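You operate a simulated robot arm through the tools that you are given. There is no shell and no other tool.

Carry out the task below with a simulated robot arm. There is one attempt and no reset: what you move stays moved.

## Task
Jack the motor to 0.00 offset, lock the slide, then shut the guard.
Fine: read the offset screen; free the slide lock before the jack screw knob turns.

Only the result counts: the job must be done as asked and must still hold three seconds after the hand-in. Knocking over, shifting, dropping, spilling or breaking anything else fails it.

## Robot
A 6-joint arm with a two-finger gripper, fixed in place. Base frame: the origin is on the floor under the middle of its stand, x ahead of it, y to its left, z up; the work surface is at about z = 0.85. Units: m, degrees, N and s.
With the tool pointing down near the work surface it reaches from about 0.14 to 0.68 m from the base axis. Its first joint turns from -66.0 to 66.0 degrees. Payload 2.45 kg.
The TCP is the grasp point between the finger pads, 0.03 m short of the fingertips. In the tool frame z runs along the fingers and y along their closing line. The gripper opens to 0.106 m; its body begins 0.079 m behind the TCP.
Orientation is that of the tool frame in the base frame, as [roll, pitch, yaw] about the fixed x, y, z axes, in that order (R = Rz(yaw) Ry(pitch) Rx(roll)). With the fingers straight down and closing along the base's y, the tool's x points along the base's -x, its y along +y and its z along -z.

## Interface
- The arm moves only by the tool drive_tool. Its argument "targets" is a list that holds one entry, the list of rows, each a list of 7 numbers: the shift along the tool's x, y, z in m, then the turn, a rotation vector about the tool's x, y, z in degrees, then the gripper command, from -1 (shut) to 1 (fully open), values between in proportion. In form: [[[dx, dy, dz, rx, ry, rz, grip], ...]]. A call has 1 to 20 rows; each row shifts and turns the commanded pose from where the row before left it, along the tool's axes as they then stand. A row lasts 0.2 s, in which the tool goes at most 0.05 m and 8.6 degrees; a call with a longer step from one row to the next is refused whole, and so is a gripper value outside its range. A pose out of reach is approached as far as the arm can. The call stops where the force on the tool passes 40 N (or 10 N more than at its start, if that is more) or the arm is blocked; 0.2 s more then pass. Each finger travels about 0.153 m/s and halts on what it meets, pressing with about 42 N; the grip force reading is that of the motor and also rises with nothing between the fingers. The clock runs only during rows and for 0.2 s after the last one: add rows that do not move to give the fingers time. The reply holds the time, the measured pose of the TCP, the force on the tool along the base axes, the opening and the grip force, in the units named above and with some noise, with the torque about the TCP (base axes, N m) and any sound that the robot's microphone picked up, and new pictures: "views" is both (left out), scene, wrist or none.
- Cameras (640 x 400 px; columns grow to the right, rows downward): "scene" is fixed at [0.0627, 0.4404, 1.3947]; the picture's right is [-0.43, -0.91, 0.00], its down [-0.60, 0.28, -0.75] and it looks along [0.68, -0.32, -0.66] (base axes); focal length 239 px, centre (320, 200). "wrist" rides on the gripper at [0.076, -0.002, -0.106] in the tool frame; the picture's right is [0.02, 1.00, 0.00], its down [-0.78, 0.02, -0.62] and it looks along [-0.62, 0.01, 0.78] (tool axes); focal length 247 px, centre (320, 200). There is no depth. A picture from a camera that has moved, and an enlarged one, comes with that camera's place and axes in the base frame and with its lens. The place of the scene camera against the robot may be out by one fixed shift of up to 0.018 m in any direction.
- enlarge(camera, box): a new picture of the part [left, top, right, bottom] of that camera's present view, enlarged. The clock stands still meanwhile.
- finish_job(): hands the job in; it is judged then, once.

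Nothing tells you positions but the pictures and the camera data. Unless the task says otherwise, let go and move clear before handing in.

The tools are called by a JSON object that holds its "fn" and its "kwargs". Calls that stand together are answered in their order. drive_tool: Moves the arm, as the interface text tells. Its arguments: {"type":"object","properties":{"targets":{"type":"array","items":{"type":"array","items":{"type":"array","items":{"type":"number"}}}},"views":{"type":"string","enum":["both","scene","wrist","none"]}},"required":["targets"]} The other tools are called the same way: enlarge (camera, box) takes an enlarged picture of a part of a camera's view; finish_job () hands the job in.

At the start:

```text
t: 0.0
position: [0.2726, 0.2605, 1.2449]
ee_rot: [180.0, -0.1, -180.0]
contact_force: [-0.4, 0.2, -1.0]
ft_torque: [-0.04, 0.02, -0.01]
opening: 0.106
grip_force: 0.1
```

scene: 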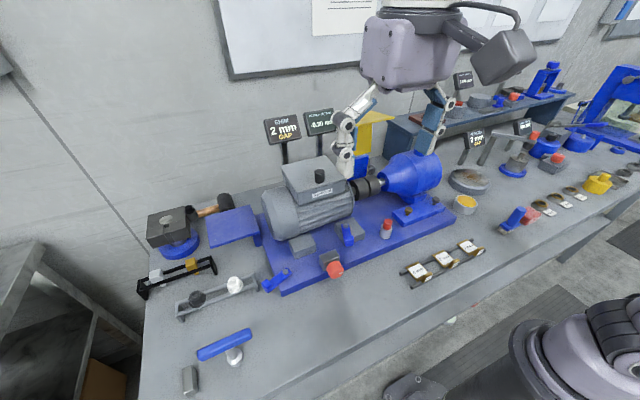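
wrist: 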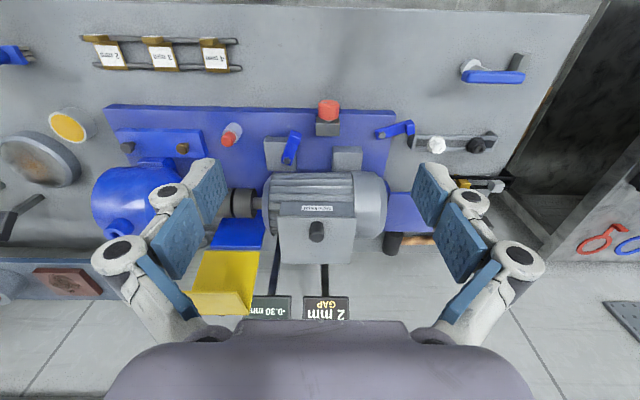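

I see a motor on a blue base plate coupled to a blue pump, with screens behind it, a red knob at the front, and some blue levers. I'll enlarge the views to identify the jack screw, slide lock and guard.

{"fn": "enlarge", "kwargs": {"camera": "scene", "box": [240, 100, 480, 300]}}

{"fn": "enlarge", "kwargs": {"camera": "wrist", "box": [80, 80, 400, 330]}}

{"fn": "enlarge", "kwargs": {"camera": "scene", "box": [130, 180, 370, 400]}}

{"fn": "enlarge", "kwargs": {"camera": "scene", "box": [250, 90, 410, 190]}}

{"fn": "enlarge", "kwargs": {"camera": "wrist", "box": [340, 40, 560, 200]}}

{"fn": "enlarge", "kwargs": {"camera": "scene", "box": [430, 50, 640, 240]}}

```text
2.00 times, centred on (360, 200) of scene
camera zoom: at [0.0627, 0.4404, 1.3947], right [-0.43, -0.91, 0.0], down [-0.6, 0.28, -0.75], along [0.68, -0.32, -0.66], focal length 478 px, centre (240, 200)
```

zoom: 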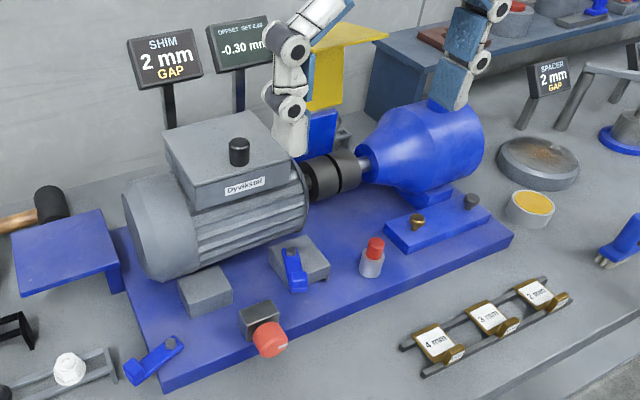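

```text
1.60 times, centred on (240, 205) of wrist
camera zoom: at [0.1963, 0.2585, 1.3497], right [-0.02, 1.0, 0.0], down [0.78, 0.02, 0.62], along [0.62, 0.01, -0.78], focal length 395 px, centre (448, 192)
```

zoom: 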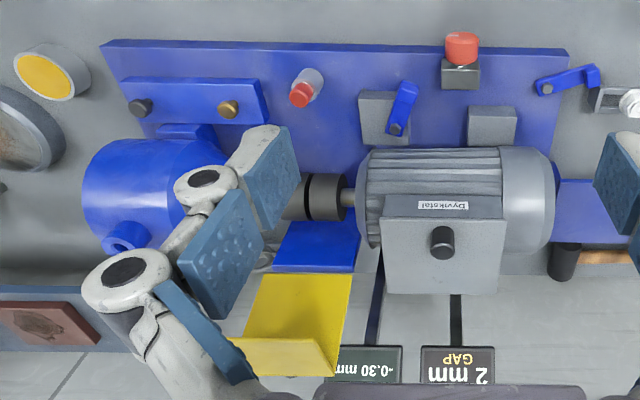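

```text
1.82 times, centred on (250, 290) of scene
camera zoom: at [0.0627, 0.4404, 1.3947], right [-0.43, -0.91, 0.0], down [-0.6, 0.28, -0.75], along [0.68, -0.32, -0.66], focal length 434 px, centre (447, 36)
```

zoom: 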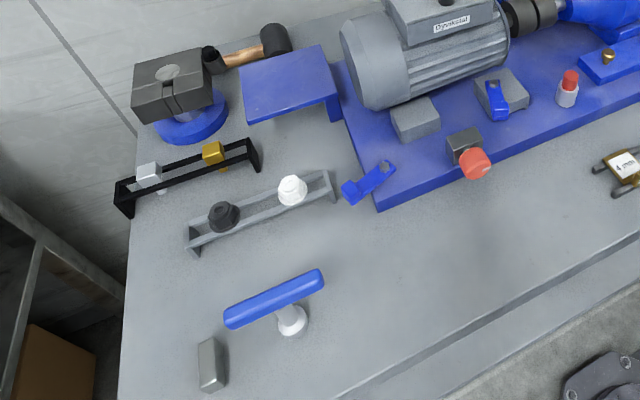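

```text
4.00 times, centred on (330, 140) of scene
camera zoom: at [0.0627, 0.4404, 1.3947], right [-0.43, -0.91, 0.0], down [-0.6, 0.28, -0.75], along [0.68, -0.32, -0.66], focal length 956 px, centre (280, 440)
```

zoom: 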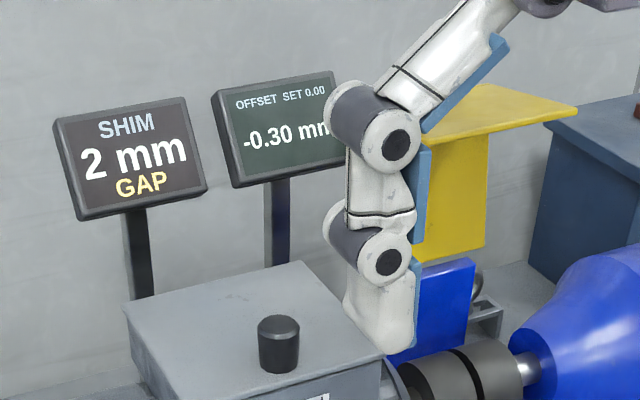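

```text
2.50 times, centred on (450, 120) of wrist
camera zoom: at [0.1963, 0.2585, 1.3497], right [-0.02, 1.0, 0.0], down [0.78, 0.02, 0.62], along [0.62, 0.01, -0.78], focal length 617 px, centre (-5, 400)
```

zoom: 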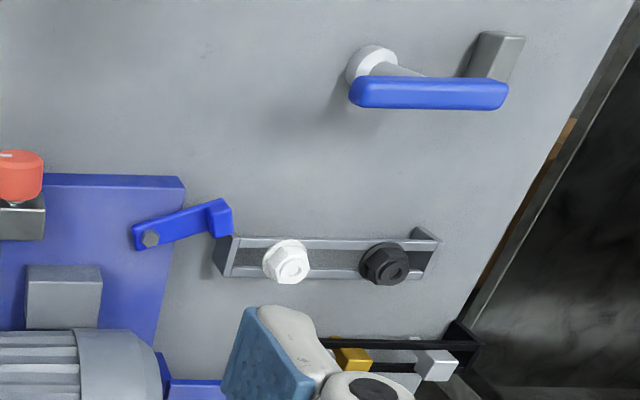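

```text
2.11 times, centred on (535, 145) of scene
camera zoom: at [0.0627, 0.4404, 1.3947], right [-0.43, -0.91, 0.0], down [-0.6, 0.28, -0.75], along [0.68, -0.32, -0.66], focal length 503 px, centre (-133, 316)
```

zoom: 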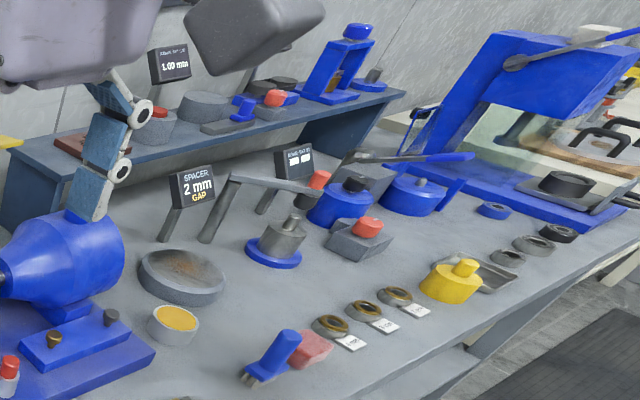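

The jack knob looks like the red cylinder at about (0.342, 0.275, 0.90). I'll lower and pull back the wrist camera for a closer look at the knob and the blue levers.

{"fn": "drive_tool", "kwargs": {"targets": [[[0.015, 0, 0.045, 0, 0, 0, 1], [0.015, 0, 0.045, 0, 0, 0, 1], [0.015, 0, 0.045, 0, 0, 0, 1]]], "views": "both"}}

```text
t: 0.8
position: [0.2273, 0.2612, 1.1087]
ee_rot: [-180.0, 0.0, 179.9]
contact_force: [-0.6, -0.6, -0.2]
ft_torque: [0.03, 0.02, 0.01]
opening: 0.106
grip_force: 0.0
camera wrist: at [0.151, 0.2586, 1.214], right [-0.02, 1.0, 0.0], down [0.78, 0.02, 0.62], along [0.62, 0.01, -0.78], focal length 247 px, centre (320, 200)
```

scene: 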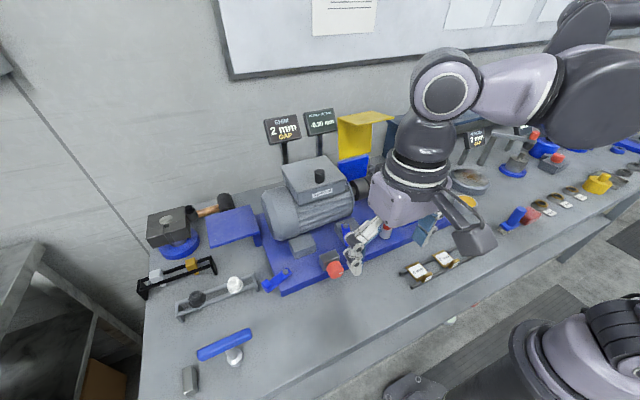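
wrist: 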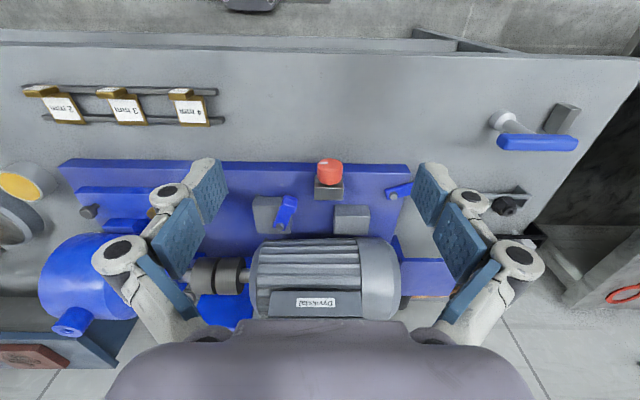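

{"fn": "enlarge", "kwargs": {"camera": "wrist", "box": [220, 140, 440, 270]}}

{"fn": "enlarge", "kwargs": {"camera": "scene", "box": [260, 90, 420, 190]}}

{"fn": "enlarge", "kwargs": {"camera": "scene", "box": [240, 200, 400, 300]}}

{"fn": "enlarge", "kwargs": {"camera": "wrist", "box": [160, 220, 300, 340]}}

```text
2.91 times, centred on (330, 205) of wrist
camera zoom: at [0.151, 0.2586, 1.214], right [-0.02, 1.0, 0.0], down [0.78, 0.02, 0.62], along [0.62, 0.01, -0.78], focal length 718 px, centre (291, 186)
```

zoom: 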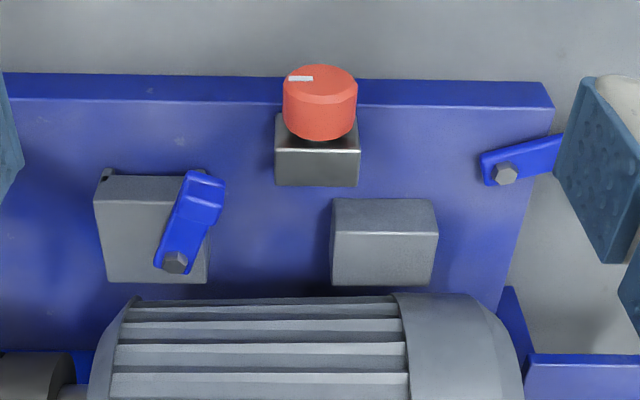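

```text
4.00 times, centred on (340, 140) of scene
camera zoom: at [0.0627, 0.4404, 1.3947], right [-0.43, -0.91, 0.0], down [-0.6, 0.28, -0.75], along [0.68, -0.32, -0.66], focal length 956 px, centre (240, 440)
```

zoom: 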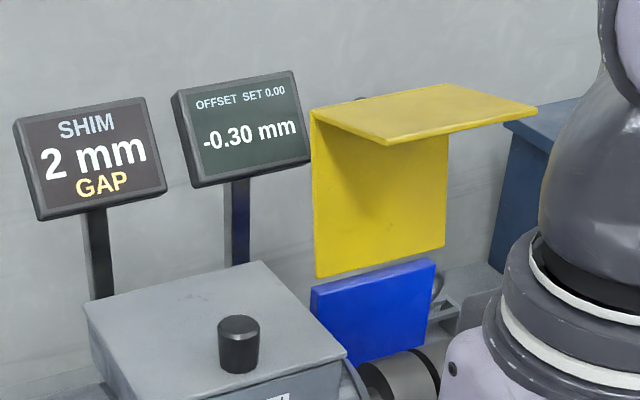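

```text
4.00 times, centred on (320, 250) of scene
camera zoom: at [0.0627, 0.4404, 1.3947], right [-0.43, -0.91, 0.0], down [-0.6, 0.28, -0.75], along [0.68, -0.32, -0.66], focal length 956 px, centre (320, 0)
```

zoom: 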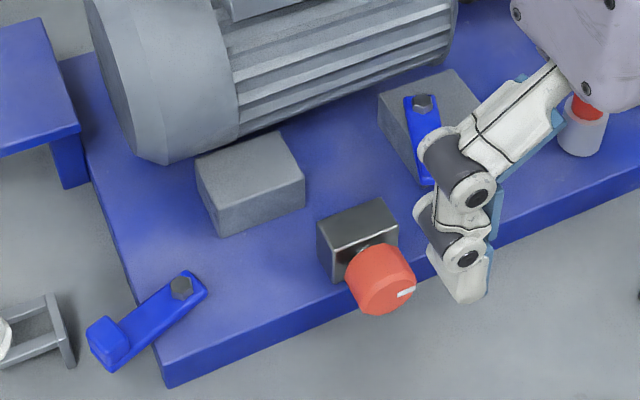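

```text
3.33 times, centred on (230, 280) of wrist
camera zoom: at [0.151, 0.2586, 1.214], right [-0.02, 1.0, 0.0], down [0.78, 0.02, 0.62], along [0.62, 0.01, -0.78], focal length 823 px, centre (620, -67)
```

zoom: 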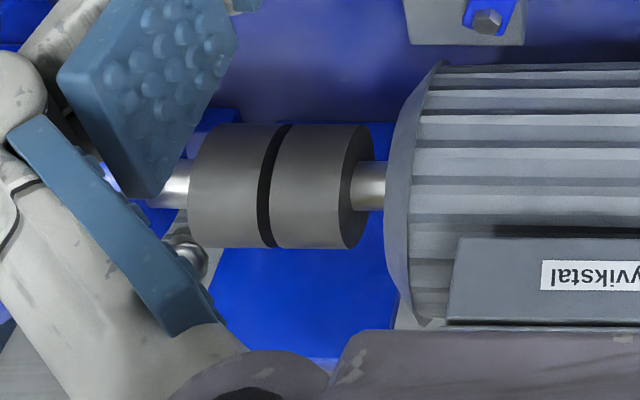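

The red knob faces the robot and has a white mark; there are two blue levers, one on the motor foot and one at the plate's left edge. I'll go lower and to the left to inspect both levers.

{"fn": "drive_tool", "kwargs": {"targets": [[[0.0, 0.02, 0.04, 0, 0, 0, 1], [0.0, 0.02, 0.04, 0, 0, 0, 1], [0, 0.02, 0.04, 0, 0, 0, 1], [0, 0.02, 0.0, 0, 0, 0, 1]]], "views": "both"}}

```text
t: 1.8
position: [0.2269, 0.341, 0.9902]
ee_rot: [179.9, 0.0, -179.9]
contact_force: [-0.6, 0.2, 1.2]
ft_torque: [-0.02, 0.0, -0.01]
opening: 0.1057
grip_force: 0.1
camera wrist: at [0.1508, 0.3385, 1.0952], right [-0.02, 1.0, 0.0], down [0.78, 0.02, 0.62], along [0.62, 0.01, -0.78], focal length 247 px, centre (320, 200)
```

scene: 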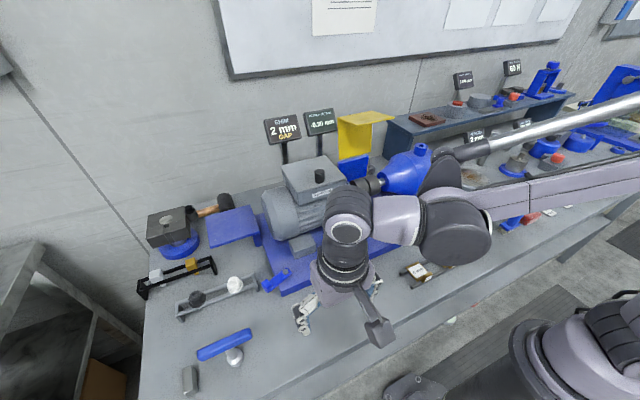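
wrist: 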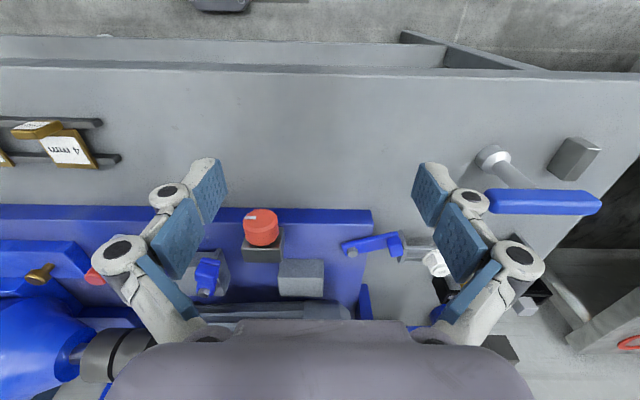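

{"fn": "enlarge", "kwargs": {"camera": "wrist", "box": [170, 190, 330, 320]}}

{"fn": "enlarge", "kwargs": {"camera": "wrist", "box": [310, 200, 470, 320]}}

{"fn": "enlarge", "kwargs": {"camera": "scene", "box": [330, 110, 450, 200]}}

```text
3.08 times, centred on (250, 255) of wrist
camera zoom: at [0.1508, 0.3385, 1.0952], right [-0.02, 1.0, 0.0], down [0.78, 0.02, 0.62], along [0.62, 0.01, -0.78], focal length 760 px, centre (535, 31)
```

zoom: 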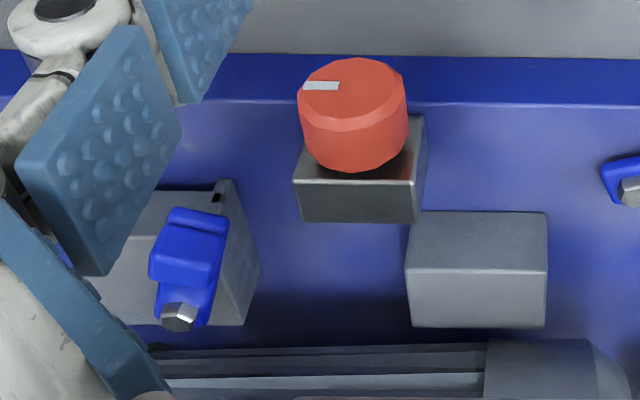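

```text
3.33 times, centred on (390, 260) of wrist
camera zoom: at [0.1508, 0.3385, 1.0952], right [-0.02, 1.0, 0.0], down [0.78, 0.02, 0.62], along [0.62, 0.01, -0.78], focal length 823 px, centre (87, 0)
```

zoom: 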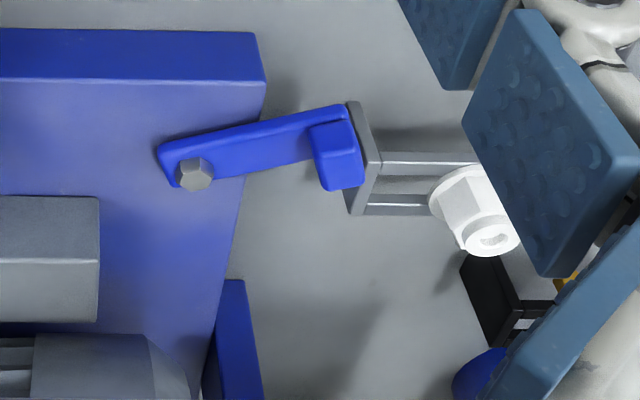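

```text
4.44 times, centred on (390, 155) of scene
camera zoom: at [0.0627, 0.4404, 1.3947], right [-0.43, -0.91, 0.0], down [-0.6, 0.28, -0.75], along [0.68, -0.32, -0.66], focal length 1062 px, centre (9, 400)
```

zoom: 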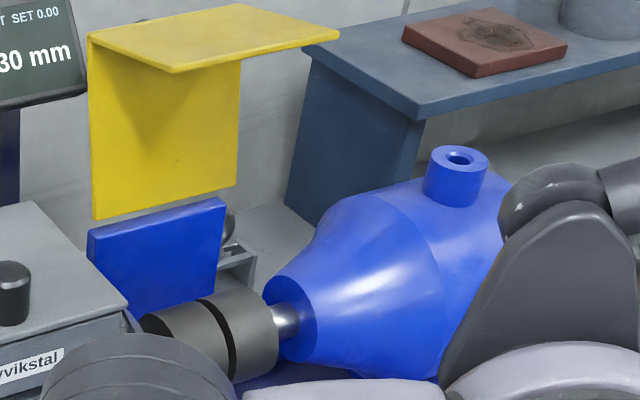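

The lever on the motor foot might be a foot clamp for shims, while the one at the plate edge might be the slide lock. I'll tilt the tool for a flatter view of the foot and its lever.

{"fn": "drive_tool", "kwargs": {"targets": [[[0, -0.03, 0.0, 0, -7.5, 0, 1], [0, -0.03, 0, 0, -7.5, 0, 1], [0, -0.03, 0, 0, -7.5, 0, 1], [0, -0.03, 0.0, 0, -7.5, 0, 1], [0, 0, 0, 0, 0, 0, 1]]], "views": "both"}}

```text
t: 3.0
position: [0.2284, 0.2199, 0.9881]
ee_rot: [179.9, 30.2, 180.0]
contact_force: [-0.2, -0.5, -0.2]
ft_torque: [0.02, 0.04, -0.02]
opening: 0.1059
grip_force: 0.1
camera wrist: at [0.1079, 0.2182, 1.0421], right [-0.02, 1.0, -0.01], down [0.37, 0.02, 0.93], along [0.93, 0.01, -0.37], focal length 247 px, centre (320, 200)
```

scene: 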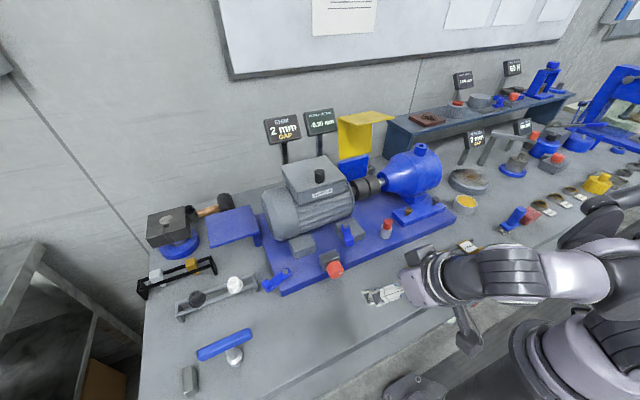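
wrist: 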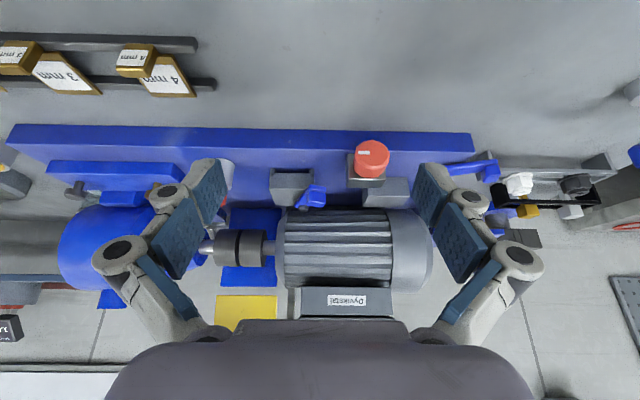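

{"fn": "enlarge", "kwargs": {"camera": "wrist", "box": [230, 130, 410, 240]}}

{"fn": "enlarge", "kwargs": {"camera": "scene", "box": [250, 190, 450, 300]}}

{"fn": "enlarge", "kwargs": {"camera": "scene", "box": [320, 200, 420, 260]}}

{"fn": "enlarge", "kwargs": {"camera": "scene", "box": [320, 90, 480, 190]}}

```text
3.56 times, centred on (320, 185) of wrist
camera zoom: at [0.1079, 0.2182, 1.0421], right [-0.02, 1.0, -0.01], down [0.37, 0.02, 0.93], along [0.93, 0.01, -0.37], focal length 878 px, centre (320, 253)
```

zoom: 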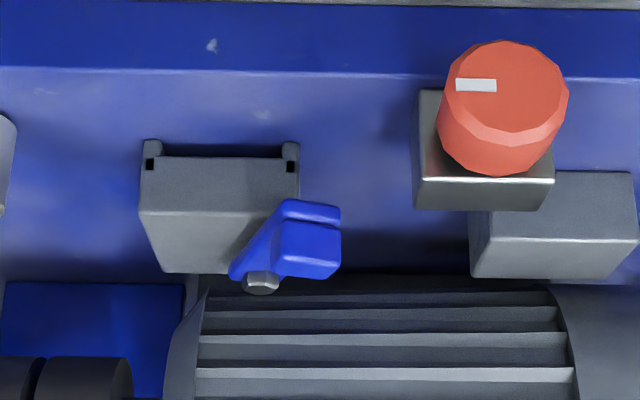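

```text
3.20 times, centred on (350, 245) of scene
camera zoom: at [0.0627, 0.4404, 1.3947], right [-0.43, -0.91, 0.0], down [-0.6, 0.28, -0.75], along [0.68, -0.32, -0.66], focal length 764 px, centre (224, 56)
```

zoom: 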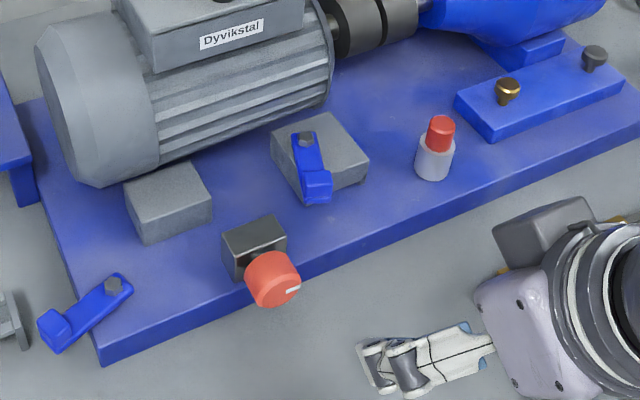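

```text
6.40 times, centred on (370, 230) of scene
camera zoom: at [0.0627, 0.4404, 1.3947], right [-0.43, -0.91, 0.0], down [-0.6, 0.28, -0.75], along [0.68, -0.32, -0.66], focal length 1529 px, centre (0, 8)
```

zoom: 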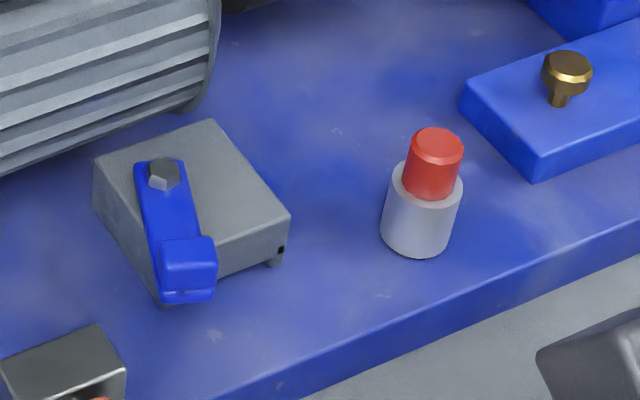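

```text
4.00 times, centred on (400, 140) of scene
camera zoom: at [0.0627, 0.4404, 1.3947], right [-0.43, -0.91, 0.0], down [-0.6, 0.28, -0.75], along [0.68, -0.32, -0.66], focal length 956 px, centre (0, 440)
```

zoom: 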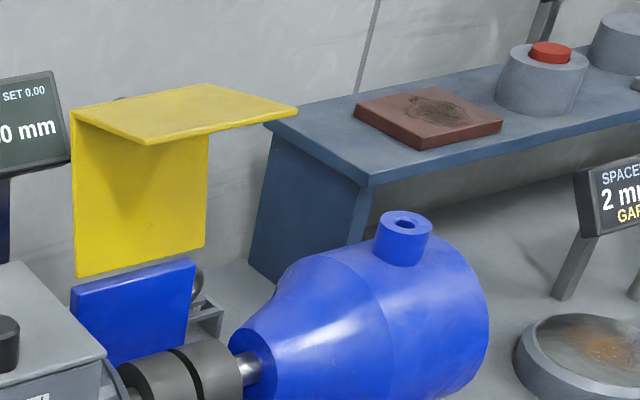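

The foot lever sits on a slotted foot (for shims), so the lever at the plate's left edge (pivot near (0.39, 0.383), tab near (0.363, 0.430)) is most likely the slide lock. I'll straighten the tool and move over for a close look at it.

{"fn": "drive_tool", "kwargs": {"targets": [[[0, 0.045, 0.0, 0, 7.5, 0, 1], [0, 0.045, 0, 0, 7.5, 0, 1], [0, 0.045, 0, 0, 7.5, 0, 1], [0, 0.045, 0.0, 0, 7.5, 0, 1], [-0.04, 0.01, 0, 0, 0, 0, 1], [0, 0, 0, 0, 0, 0, 1]]], "views": "both"}}

{"fn": "enlarge", "kwargs": {"camera": "wrist", "box": [220, 120, 420, 245]}}

```text
t: 4.4
position: [0.2664, 0.4111, 0.9887]
ee_rot: [180.0, 0.0, 179.9]
contact_force: [0.6, 0.2, 0.5]
ft_torque: [0.04, -0.02, -0.04]
opening: 0.1062
grip_force: 0.0
camera wrist: at [0.1912, 0.4093, 1.0944], right [-0.02, 1.0, 0.0], down [0.78, 0.02, 0.62], along [0.62, 0.01, -0.78], focal length 247 px, centre (320, 200)
```

scene: 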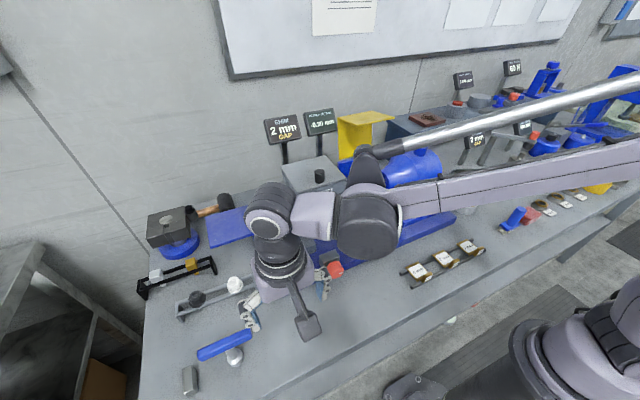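
wrist: 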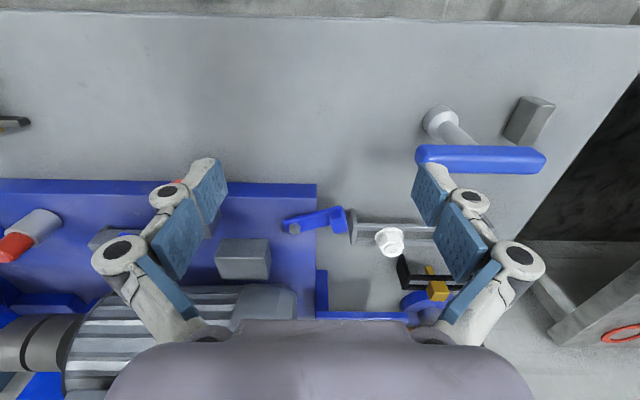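

```text
3.20 times, centred on (320, 182) of wrist
camera zoom: at [0.1912, 0.4093, 1.0944], right [-0.02, 1.0, 0.0], down [0.78, 0.02, 0.62], along [0.62, 0.01, -0.78], focal length 790 px, centre (320, 256)
```

zoom: 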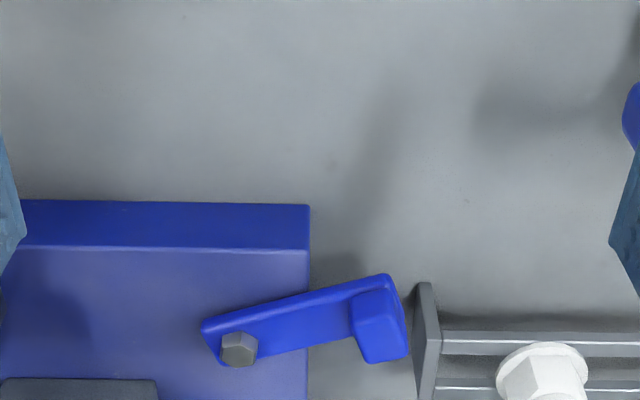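

The lever's pivot is about (0.393, 0.384) and its tab about (0.377, 0.434), with the top near z = 0.90; the parts rack stands just behind it. I'll close the fingers and hover above a spot behind the tab, ready to pull it towards the robot.

{"fn": "drive_tool", "kwargs": {"targets": [[[-0.045, 0.01, 0, 0, 0, 0, -1], [-0.045, 0.01, 0, 0, 0, 0, -1], [-0.045, 0.009, 0, 0, 0, 0, -1], [0, 0, 0.02, 0, 0, 0, -1], [0, 0, 0, 0, 0, 0, -1]]], "views": "both"}}

{"fn": "enlarge", "kwargs": {"camera": "wrist", "box": [220, 60, 420, 260]}}

{"fn": "enlarge", "kwargs": {"camera": "scene", "box": [200, 180, 360, 300]}}

```text
t: 5.6
position: [0.403, 0.4399, 0.9674]
ee_rot: [-179.9, 0.0, 179.9]
contact_force: [-0.2, -0.1, -0.1]
ft_torque: [0.01, 0.02, -0.01]
opening: 0.0001
grip_force: 28.9
camera wrist: at [0.3261, 0.4372, 1.0743], right [-0.02, 1.0, 0.0], down [0.78, 0.02, 0.62], along [0.62, 0.01, -0.78], focal length 247 px, centre (320, 200)
```

scene: 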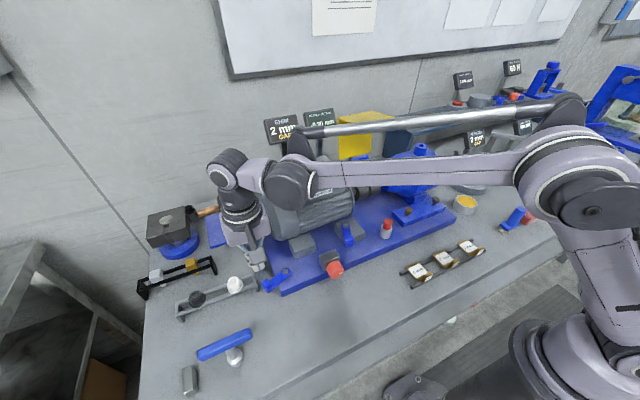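
wrist: 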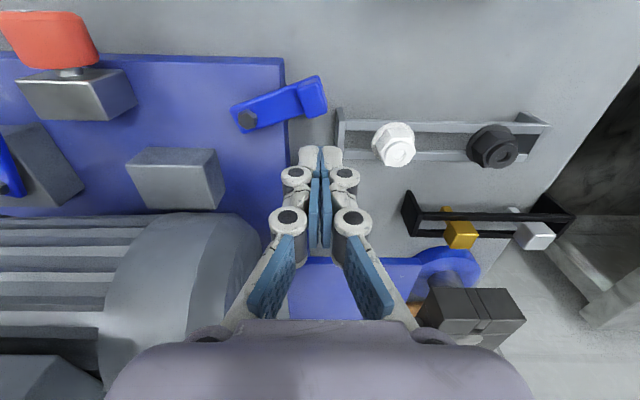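

```text
2.00 times, centred on (320, 160) of wrist
camera zoom: at [0.3261, 0.4372, 1.0743], right [-0.02, 1.0, 0.0], down [0.78, 0.02, 0.62], along [0.62, 0.01, -0.78], focal length 494 px, centre (320, 280)
```

zoom: 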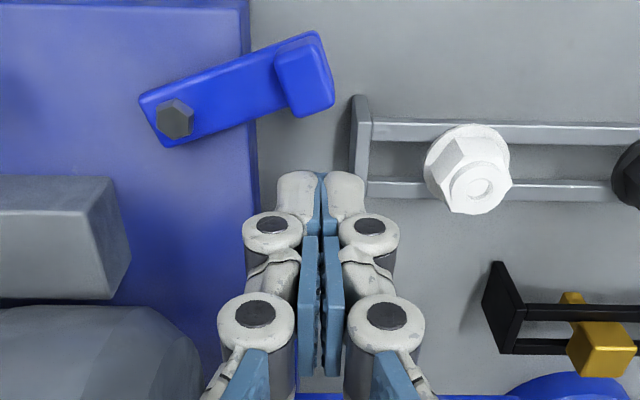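

```text
3.33 times, centred on (280, 240) of scene
camera zoom: at [0.0627, 0.4404, 1.3947], right [-0.43, -0.91, 0.0], down [-0.6, 0.28, -0.75], along [0.68, -0.32, -0.66], focal length 796 px, centre (453, 67)
```

zoom: 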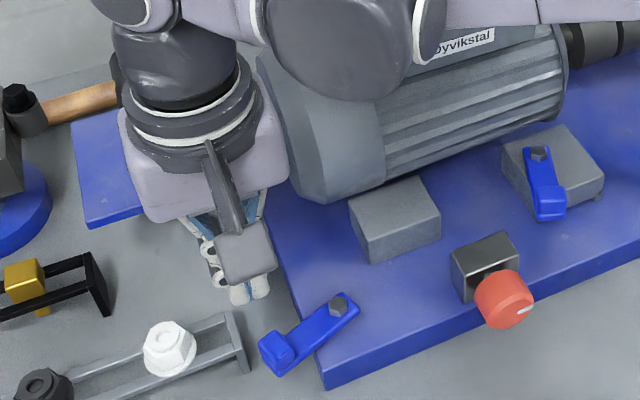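

The wrist camera shows the lever clearly with the closed fingertips behind its tab. I'll shift slightly back and lower the tips to about z = 0.886, just above the rack and plate tops.

{"fn": "drive_tool", "kwargs": {"targets": [[[-0.008, -0.003, 0, 0, 0, 0, -1], [0, 0, 0.025, 0, 0, 0, -1], [0, 0, 0.025, 0, 0, 0, -1], [0, 0, 0, 0, 0, 0, -1]]], "views": "both"}}

{"fn": "enlarge", "kwargs": {"camera": "wrist", "box": [220, 60, 420, 260]}}

{"fn": "enlarge", "kwargs": {"camera": "scene", "box": [200, 180, 360, 300]}}

```text
t: 6.6
position: [0.4114, 0.4369, 0.9186]
ee_rot: [180.0, 0.1, 180.0]
contact_force: [-0.7, 0.4, -0.2]
ft_torque: [0.03, 0.02, 0.02]
opening: 0.0
grip_force: 28.3
camera wrist: at [0.3346, 0.4343, 1.0244], right [-0.02, 1.0, 0.0], down [0.78, 0.02, 0.62], along [0.62, 0.01, -0.78], focal length 247 px, centre (320, 200)
```

scene: 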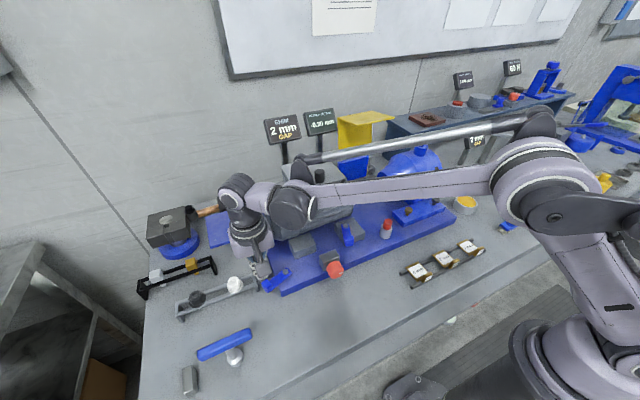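
wrist: 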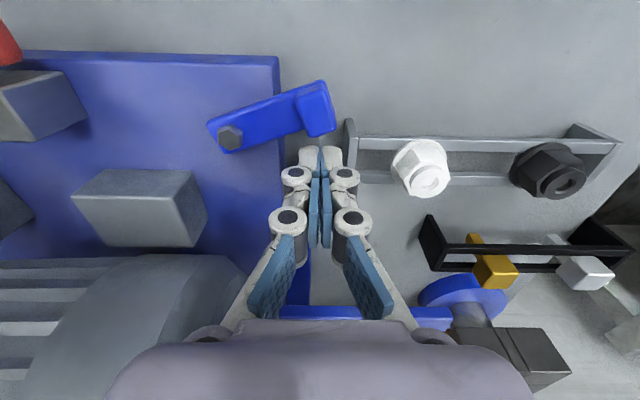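

```text
2.00 times, centred on (320, 160) of wrist
camera zoom: at [0.3346, 0.4343, 1.0244], right [-0.02, 1.0, 0.0], down [0.78, 0.02, 0.62], along [0.62, 0.01, -0.78], focal length 494 px, centre (320, 280)
```

zoom: 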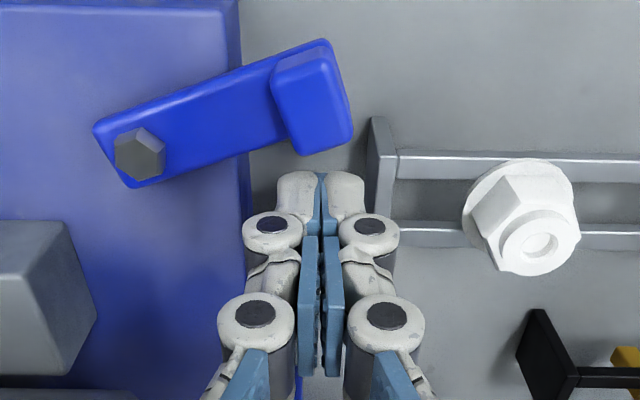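

```text
3.33 times, centred on (280, 240) of scene
camera zoom: at [0.0627, 0.4404, 1.3947], right [-0.43, -0.91, 0.0], down [-0.6, 0.28, -0.75], along [0.68, -0.32, -0.66], focal length 796 px, centre (453, 67)
```

zoom: 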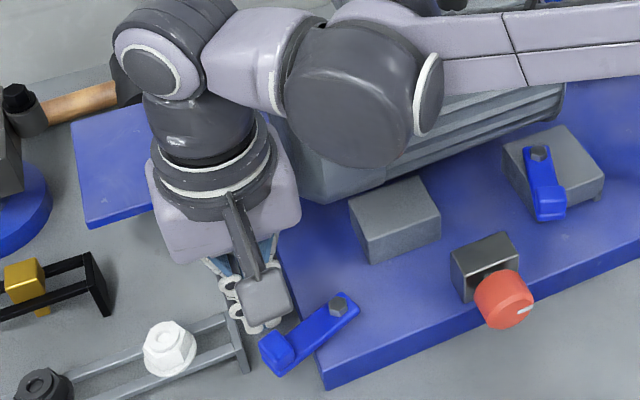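

The fingertips are at tab height behind it without contact. Now I'll pull gently towards the robot to test whether the lever swings this way.

{"fn": "drive_tool", "kwargs": {"targets": [[[0.004, 0, 0, 0, 0, 0, -1], [0.004, 0, 0, 0, 0, 0, -1], [0.004, 0, 0, 0, 0, 0, -1], [0.004, 0, 0, 0, 0, 0, -1], [0.004, 0, 0, 0, 0, 0, -1]]], "views": "wrist"}}

{"fn": "enlarge", "kwargs": {"camera": "wrist", "box": [220, 60, 420, 260]}}

```text
t: 7.8
position: [0.3913, 0.4374, 0.9206]
ee_rot: [-180.0, 0.1, -179.9]
contact_force: [1.7, -1.2, 0.5]
ft_torque: [-0.04, -0.05, 0.04]
opening: 0.0
grip_force: 29.0
camera wrist: at [0.3148, 0.4346, 1.0247], right [-0.02, 1.0, 0.0], down [0.78, 0.02, 0.62], along [0.62, 0.01, -0.78], focal length 247 px, centre (320, 200)
```

wrist: 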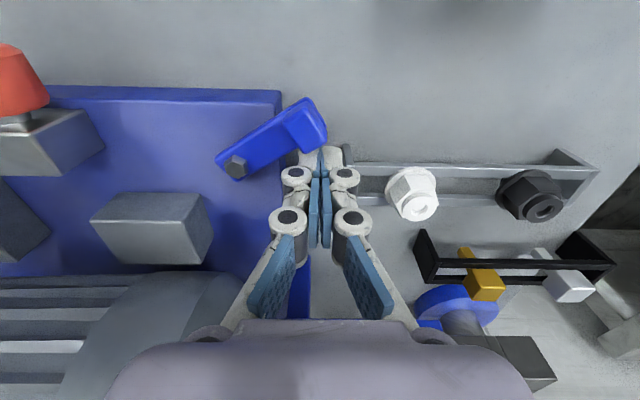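

```text
2.00 times, centred on (320, 160) of wrist
camera zoom: at [0.3148, 0.4346, 1.0247], right [-0.02, 1.0, 0.0], down [0.78, 0.02, 0.62], along [0.62, 0.01, -0.78], focal length 494 px, centre (320, 280)
```

zoom: 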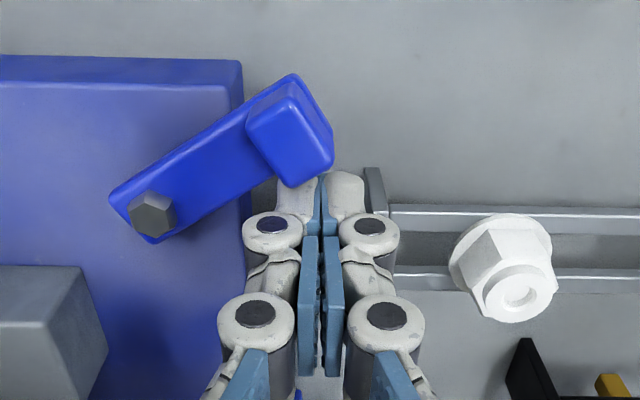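

The lever swings easily this way (about 2 N). I'll follow its arc further and watch the force for an end stop.

{"fn": "drive_tool", "kwargs": {"targets": [[[0.006, -0.001, 0, 0, 0, 0, -1], [0.006, -0.001, 0, 0, 0, 0, -1], [0.0064, -0.0026, 0, 0, 0, 0, -1], [0.0064, -0.0027, 0, 0, 0, 0, -1]]], "views": "both"}}

{"fn": "enlarge", "kwargs": {"camera": "wrist", "box": [220, 60, 420, 260]}}

```text
t: 8.8
position: [0.3666, 0.4294, 0.9191]
ee_rot: [179.9, -0.1, 180.0]
contact_force: [0.0, -0.4, 0.1]
ft_torque: [-0.01, 0.05, 0.02]
opening: 0.0
grip_force: 28.3
camera wrist: at [0.2899, 0.4277, 1.0246], right [-0.02, 1.0, 0.0], down [0.78, 0.02, 0.62], along [0.62, 0.01, -0.78], focal length 247 px, centre (320, 200)
```

scene: 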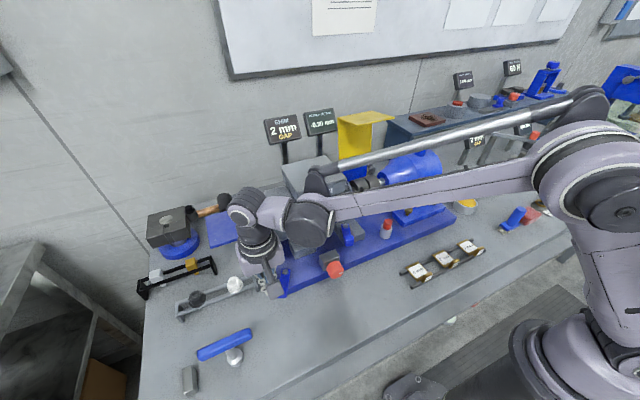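
wrist: 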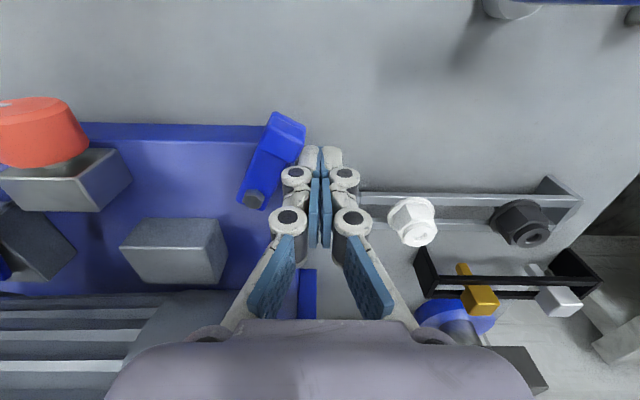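

```text
2.00 times, centred on (320, 160) of wrist
camera zoom: at [0.2899, 0.4277, 1.0246], right [-0.02, 1.0, 0.0], down [0.78, 0.02, 0.62], along [0.62, 0.01, -0.78], focal length 494 px, centre (320, 280)
```

zoom: 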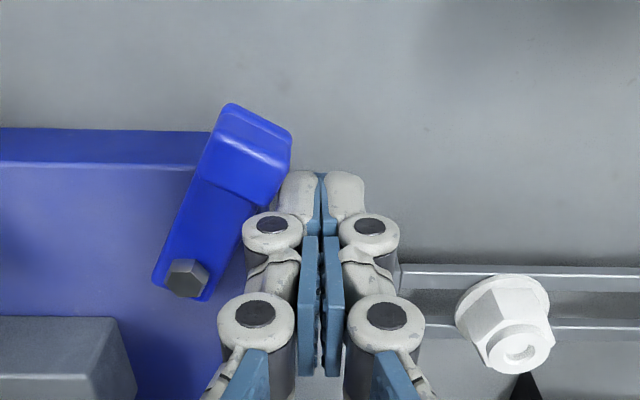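

The lever has swung to about 154° (pointing mostly towards the robot). I'll keep following the arc to find its stop.

{"fn": "drive_tool", "kwargs": {"targets": [[[0.0055, -0.004, 0, 0, 0, 0, -1], [0.0055, -0.0044, 0, 0, 0, 0, -1], [0.0042, -0.0055, 0, 0, 0, 0, -1], [0.0042, -0.0055, 0, 0, 0, 0, -1]]], "views": "wrist"}}

{"fn": "enlarge", "kwargs": {"camera": "wrist", "box": [220, 60, 420, 260]}}

```text
t: 9.8
position: [0.3463, 0.4095, 0.9198]
ee_rot: [179.8, 0.1, -180.0]
contact_force: [1.4, 3.7, 1.1]
ft_torque: [0.01, -0.02, 0.02]
opening: 0.0
grip_force: 28.6
camera wrist: at [0.2705, 0.4082, 1.0246], right [-0.02, 1.0, 0.0], down [0.78, 0.02, 0.62], along [0.62, 0.01, -0.78], focal length 247 px, centre (320, 200)
```

wrist: 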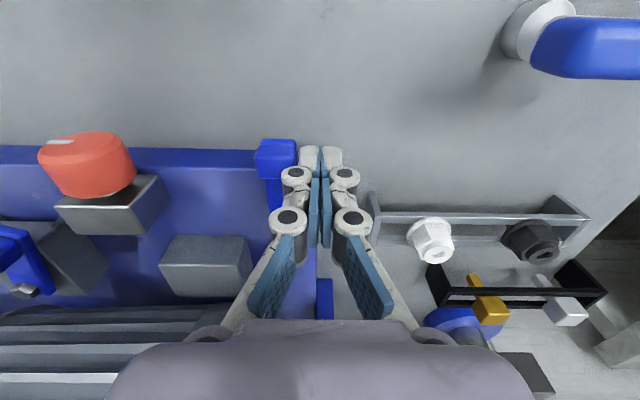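

```text
2.00 times, centred on (320, 160) of wrist
camera zoom: at [0.2705, 0.4082, 1.0246], right [-0.02, 1.0, 0.0], down [0.78, 0.02, 0.62], along [0.62, 0.01, -0.78], focal length 494 px, centre (320, 280)
```

zoom: 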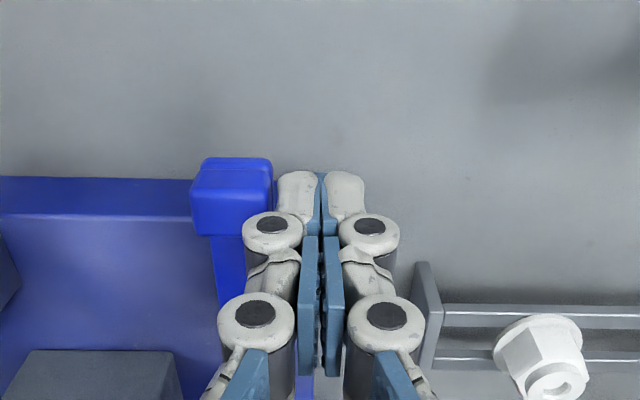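

The lever now points at the robot (about 178°) with a few newtons of reaction. I'll push a little further to see whether this is its stop.

{"fn": "drive_tool", "kwargs": {"targets": [[[0.001, -0.004, 0, 0, 0, 0, -1], [0.001, -0.004, 0, 0, 0, 0, -1], [0.0, -0.004, 0, 0, 0, 0, -1]]], "views": "wrist"}}

{"fn": "enlarge", "kwargs": {"camera": "wrist", "box": [220, 60, 420, 260]}}

```text
t: 10.4
position: [0.3473, 0.4089, 0.9195]
ee_rot: [178.8, 0.5, -179.7]
contact_force: [2.3, 9.8, 0.5]
ft_torque: [0.1, -0.05, 0.01]
opening: 0.0
grip_force: 28.9
stopped in row 3: the force on the tool passed its limit at 44 N (the readings are from after the stop); the commanded pose is now the measured one
camera wrist: at [0.269, 0.4052, 1.0243], right [-0.03, 1.0, 0.02], down [0.78, 0.01, 0.63], along [0.63, 0.03, -0.78], focal length 247 px, centre (320, 200)
```

wrist: 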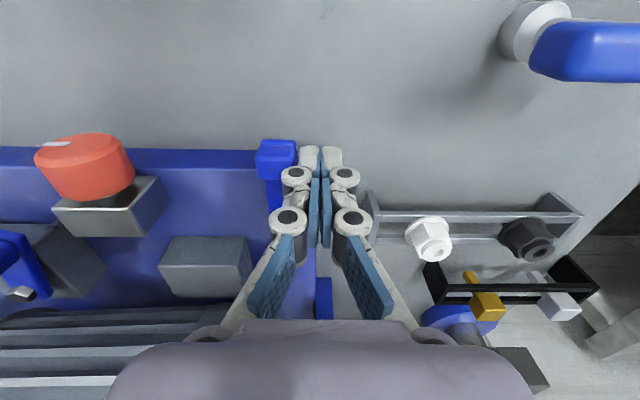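

```text
2.00 times, centred on (320, 160) of wrist
camera zoom: at [0.269, 0.4052, 1.0243], right [-0.03, 1.0, 0.02], down [0.78, 0.01, 0.63], along [0.63, 0.03, -0.78], focal length 494 px, centre (320, 280)
```

zoom: 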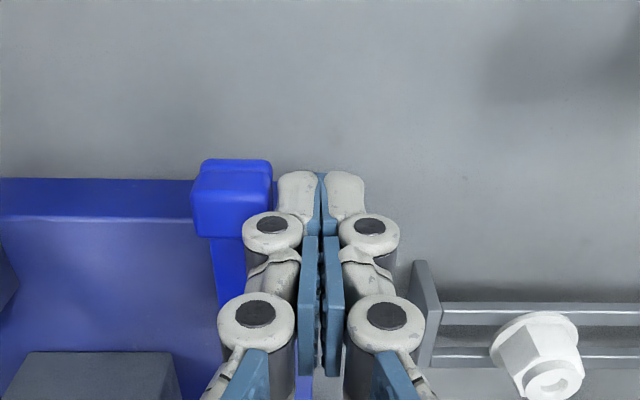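

The lever hit a firm stop at about 178°, some 70° from where it began, so the slide lock should be free. I'll back off, lift clear and move over the red knob with fingers partly open.

{"fn": "drive_tool", "kwargs": {"targets": [[[0, 0.012, 0, 0, 0, 0, -1], [0, 0, -0.045, 0, 0, 0, -1], [0, 0, -0.045, 0, 0, 0, 0.2], [0.002, -0.045, 0, 0, 0, 0, 0.2], [0.001, -0.045, 0, 0, 0, 0, 0.2], [0.001, -0.045, 0, 0, 0, 0, 0.2], [0, 0, 0, 0, 0, 0, 0.2]]], "views": "both"}}

{"fn": "enlarge", "kwargs": {"camera": "scene", "box": [240, 90, 400, 300]}}

{"fn": "enlarge", "kwargs": {"camera": "wrist", "box": [200, 60, 440, 260]}}

```text
t: 12.1
position: [0.342, 0.2822, 1.0093]
ee_rot: [179.0, 0.3, -179.7]
contact_force: [-0.4, -0.8, 0.6]
ft_torque: [-0.03, -0.02, -0.02]
opening: 0.0636
grip_force: 0.0
camera wrist: at [0.2652, 0.2785, 1.1136], right [-0.03, 1.0, 0.02], down [0.78, 0.01, 0.63], along [0.63, 0.03, -0.78], focal length 247 px, centre (320, 200)
```

scene: 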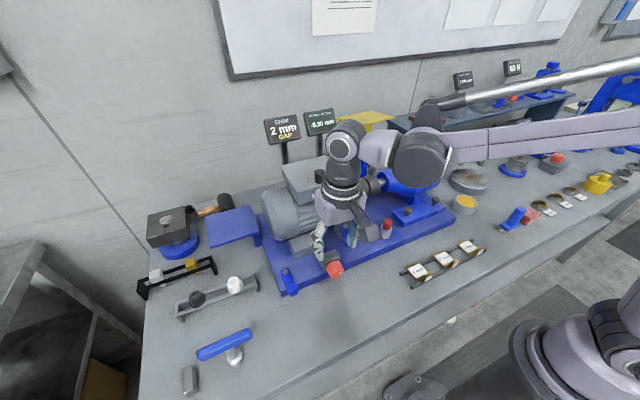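
wrist: 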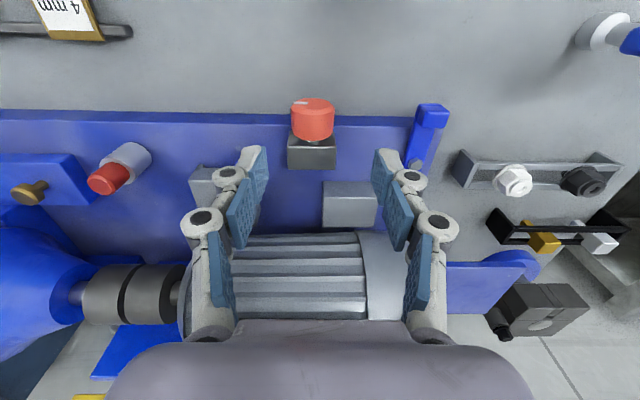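

```text
1.90 times, centred on (320, 195) of scene
camera zoom: at [0.0627, 0.4404, 1.3947], right [-0.43, -0.91, 0.0], down [-0.6, 0.28, -0.75], along [0.68, -0.32, -0.66], focal length 455 px, centre (320, 210)
```

zoom: 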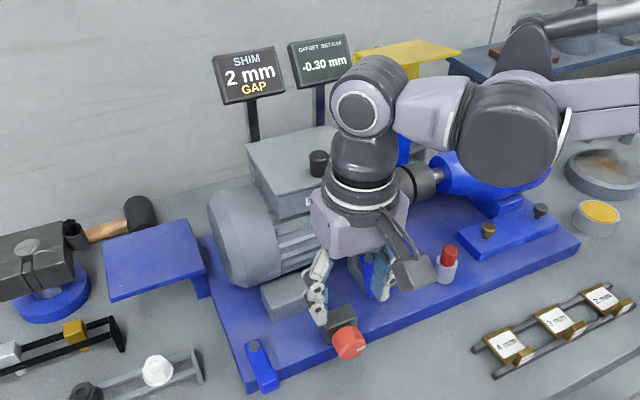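

```text
2.00 times, centred on (320, 160) of wrist
camera zoom: at [0.2652, 0.2785, 1.1136], right [-0.03, 1.0, 0.02], down [0.78, 0.01, 0.63], along [0.63, 0.03, -0.78], focal length 494 px, centre (320, 280)
```

zoom: 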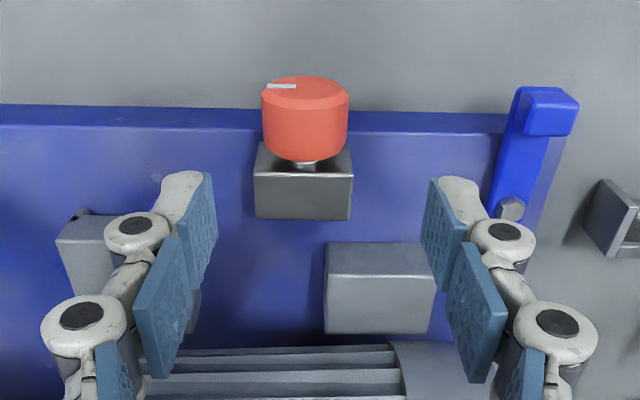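

The offset still reads -0.30 mm; the knob is about 0.037 m wide, centred near (0.347, 0.278, 0.895). I'll straighten the tool, centre over it and descend with the fingers either side.

{"fn": "drive_tool", "kwargs": {"targets": [[[-0.003, -0.004, 0, -1.0, 0, 0, 0.2], [0, 0, 0.035, 0, 0, 0, 0.2], [0, 0, 0.035, 0, 0, 0, 0.2], [0, 0, 0.02, 0, 0, 0, 0.2], [0, 0, 0, 0, 0, 0, 0.2]]], "views": "both"}}

{"fn": "enlarge", "kwargs": {"camera": "wrist", "box": [200, 60, 440, 260]}}

{"fn": "enlarge", "kwargs": {"camera": "scene", "box": [280, 200, 400, 300]}}

```text
t: 13.2
position: [0.3446, 0.2829, 0.9169]
ee_rot: [178.1, 0.4, -179.7]
contact_force: [-0.3, -0.2, 0.0]
ft_torque: [-0.02, 0.03, -0.01]
opening: 0.0637
grip_force: 0.1
camera wrist: at [0.2685, 0.2771, 1.0217], right [-0.03, 1.0, 0.03], down [0.78, 0.0, 0.63], along [0.63, 0.04, -0.78], focal length 247 px, centre (320, 200)
```

scene: 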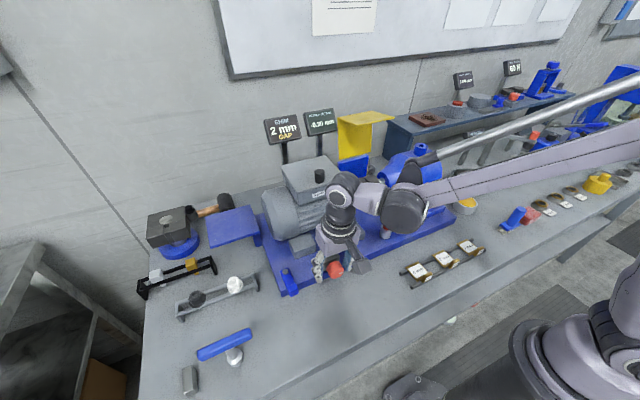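
wrist: 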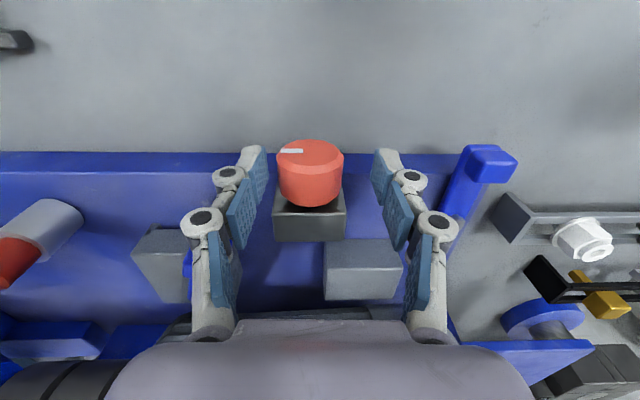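

```text
2.00 times, centred on (320, 160) of wrist
camera zoom: at [0.2685, 0.2771, 1.0217], right [-0.03, 1.0, 0.03], down [0.78, 0.0, 0.63], along [0.63, 0.04, -0.78], focal length 494 px, centre (320, 280)
```

zoom: 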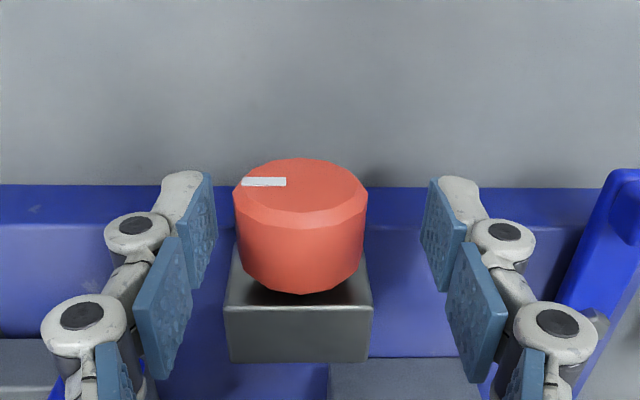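

```text
4.00 times, centred on (340, 250) of scene
camera zoom: at [0.0627, 0.4404, 1.3947], right [-0.43, -0.91, 0.0], down [-0.6, 0.28, -0.75], along [0.68, -0.32, -0.66], focal length 956 px, centre (240, 0)
```

zoom: 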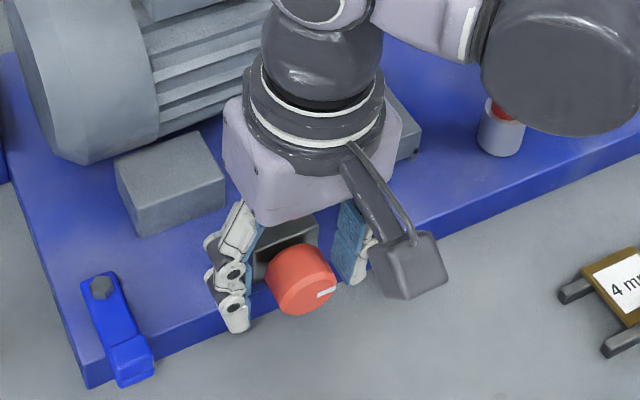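

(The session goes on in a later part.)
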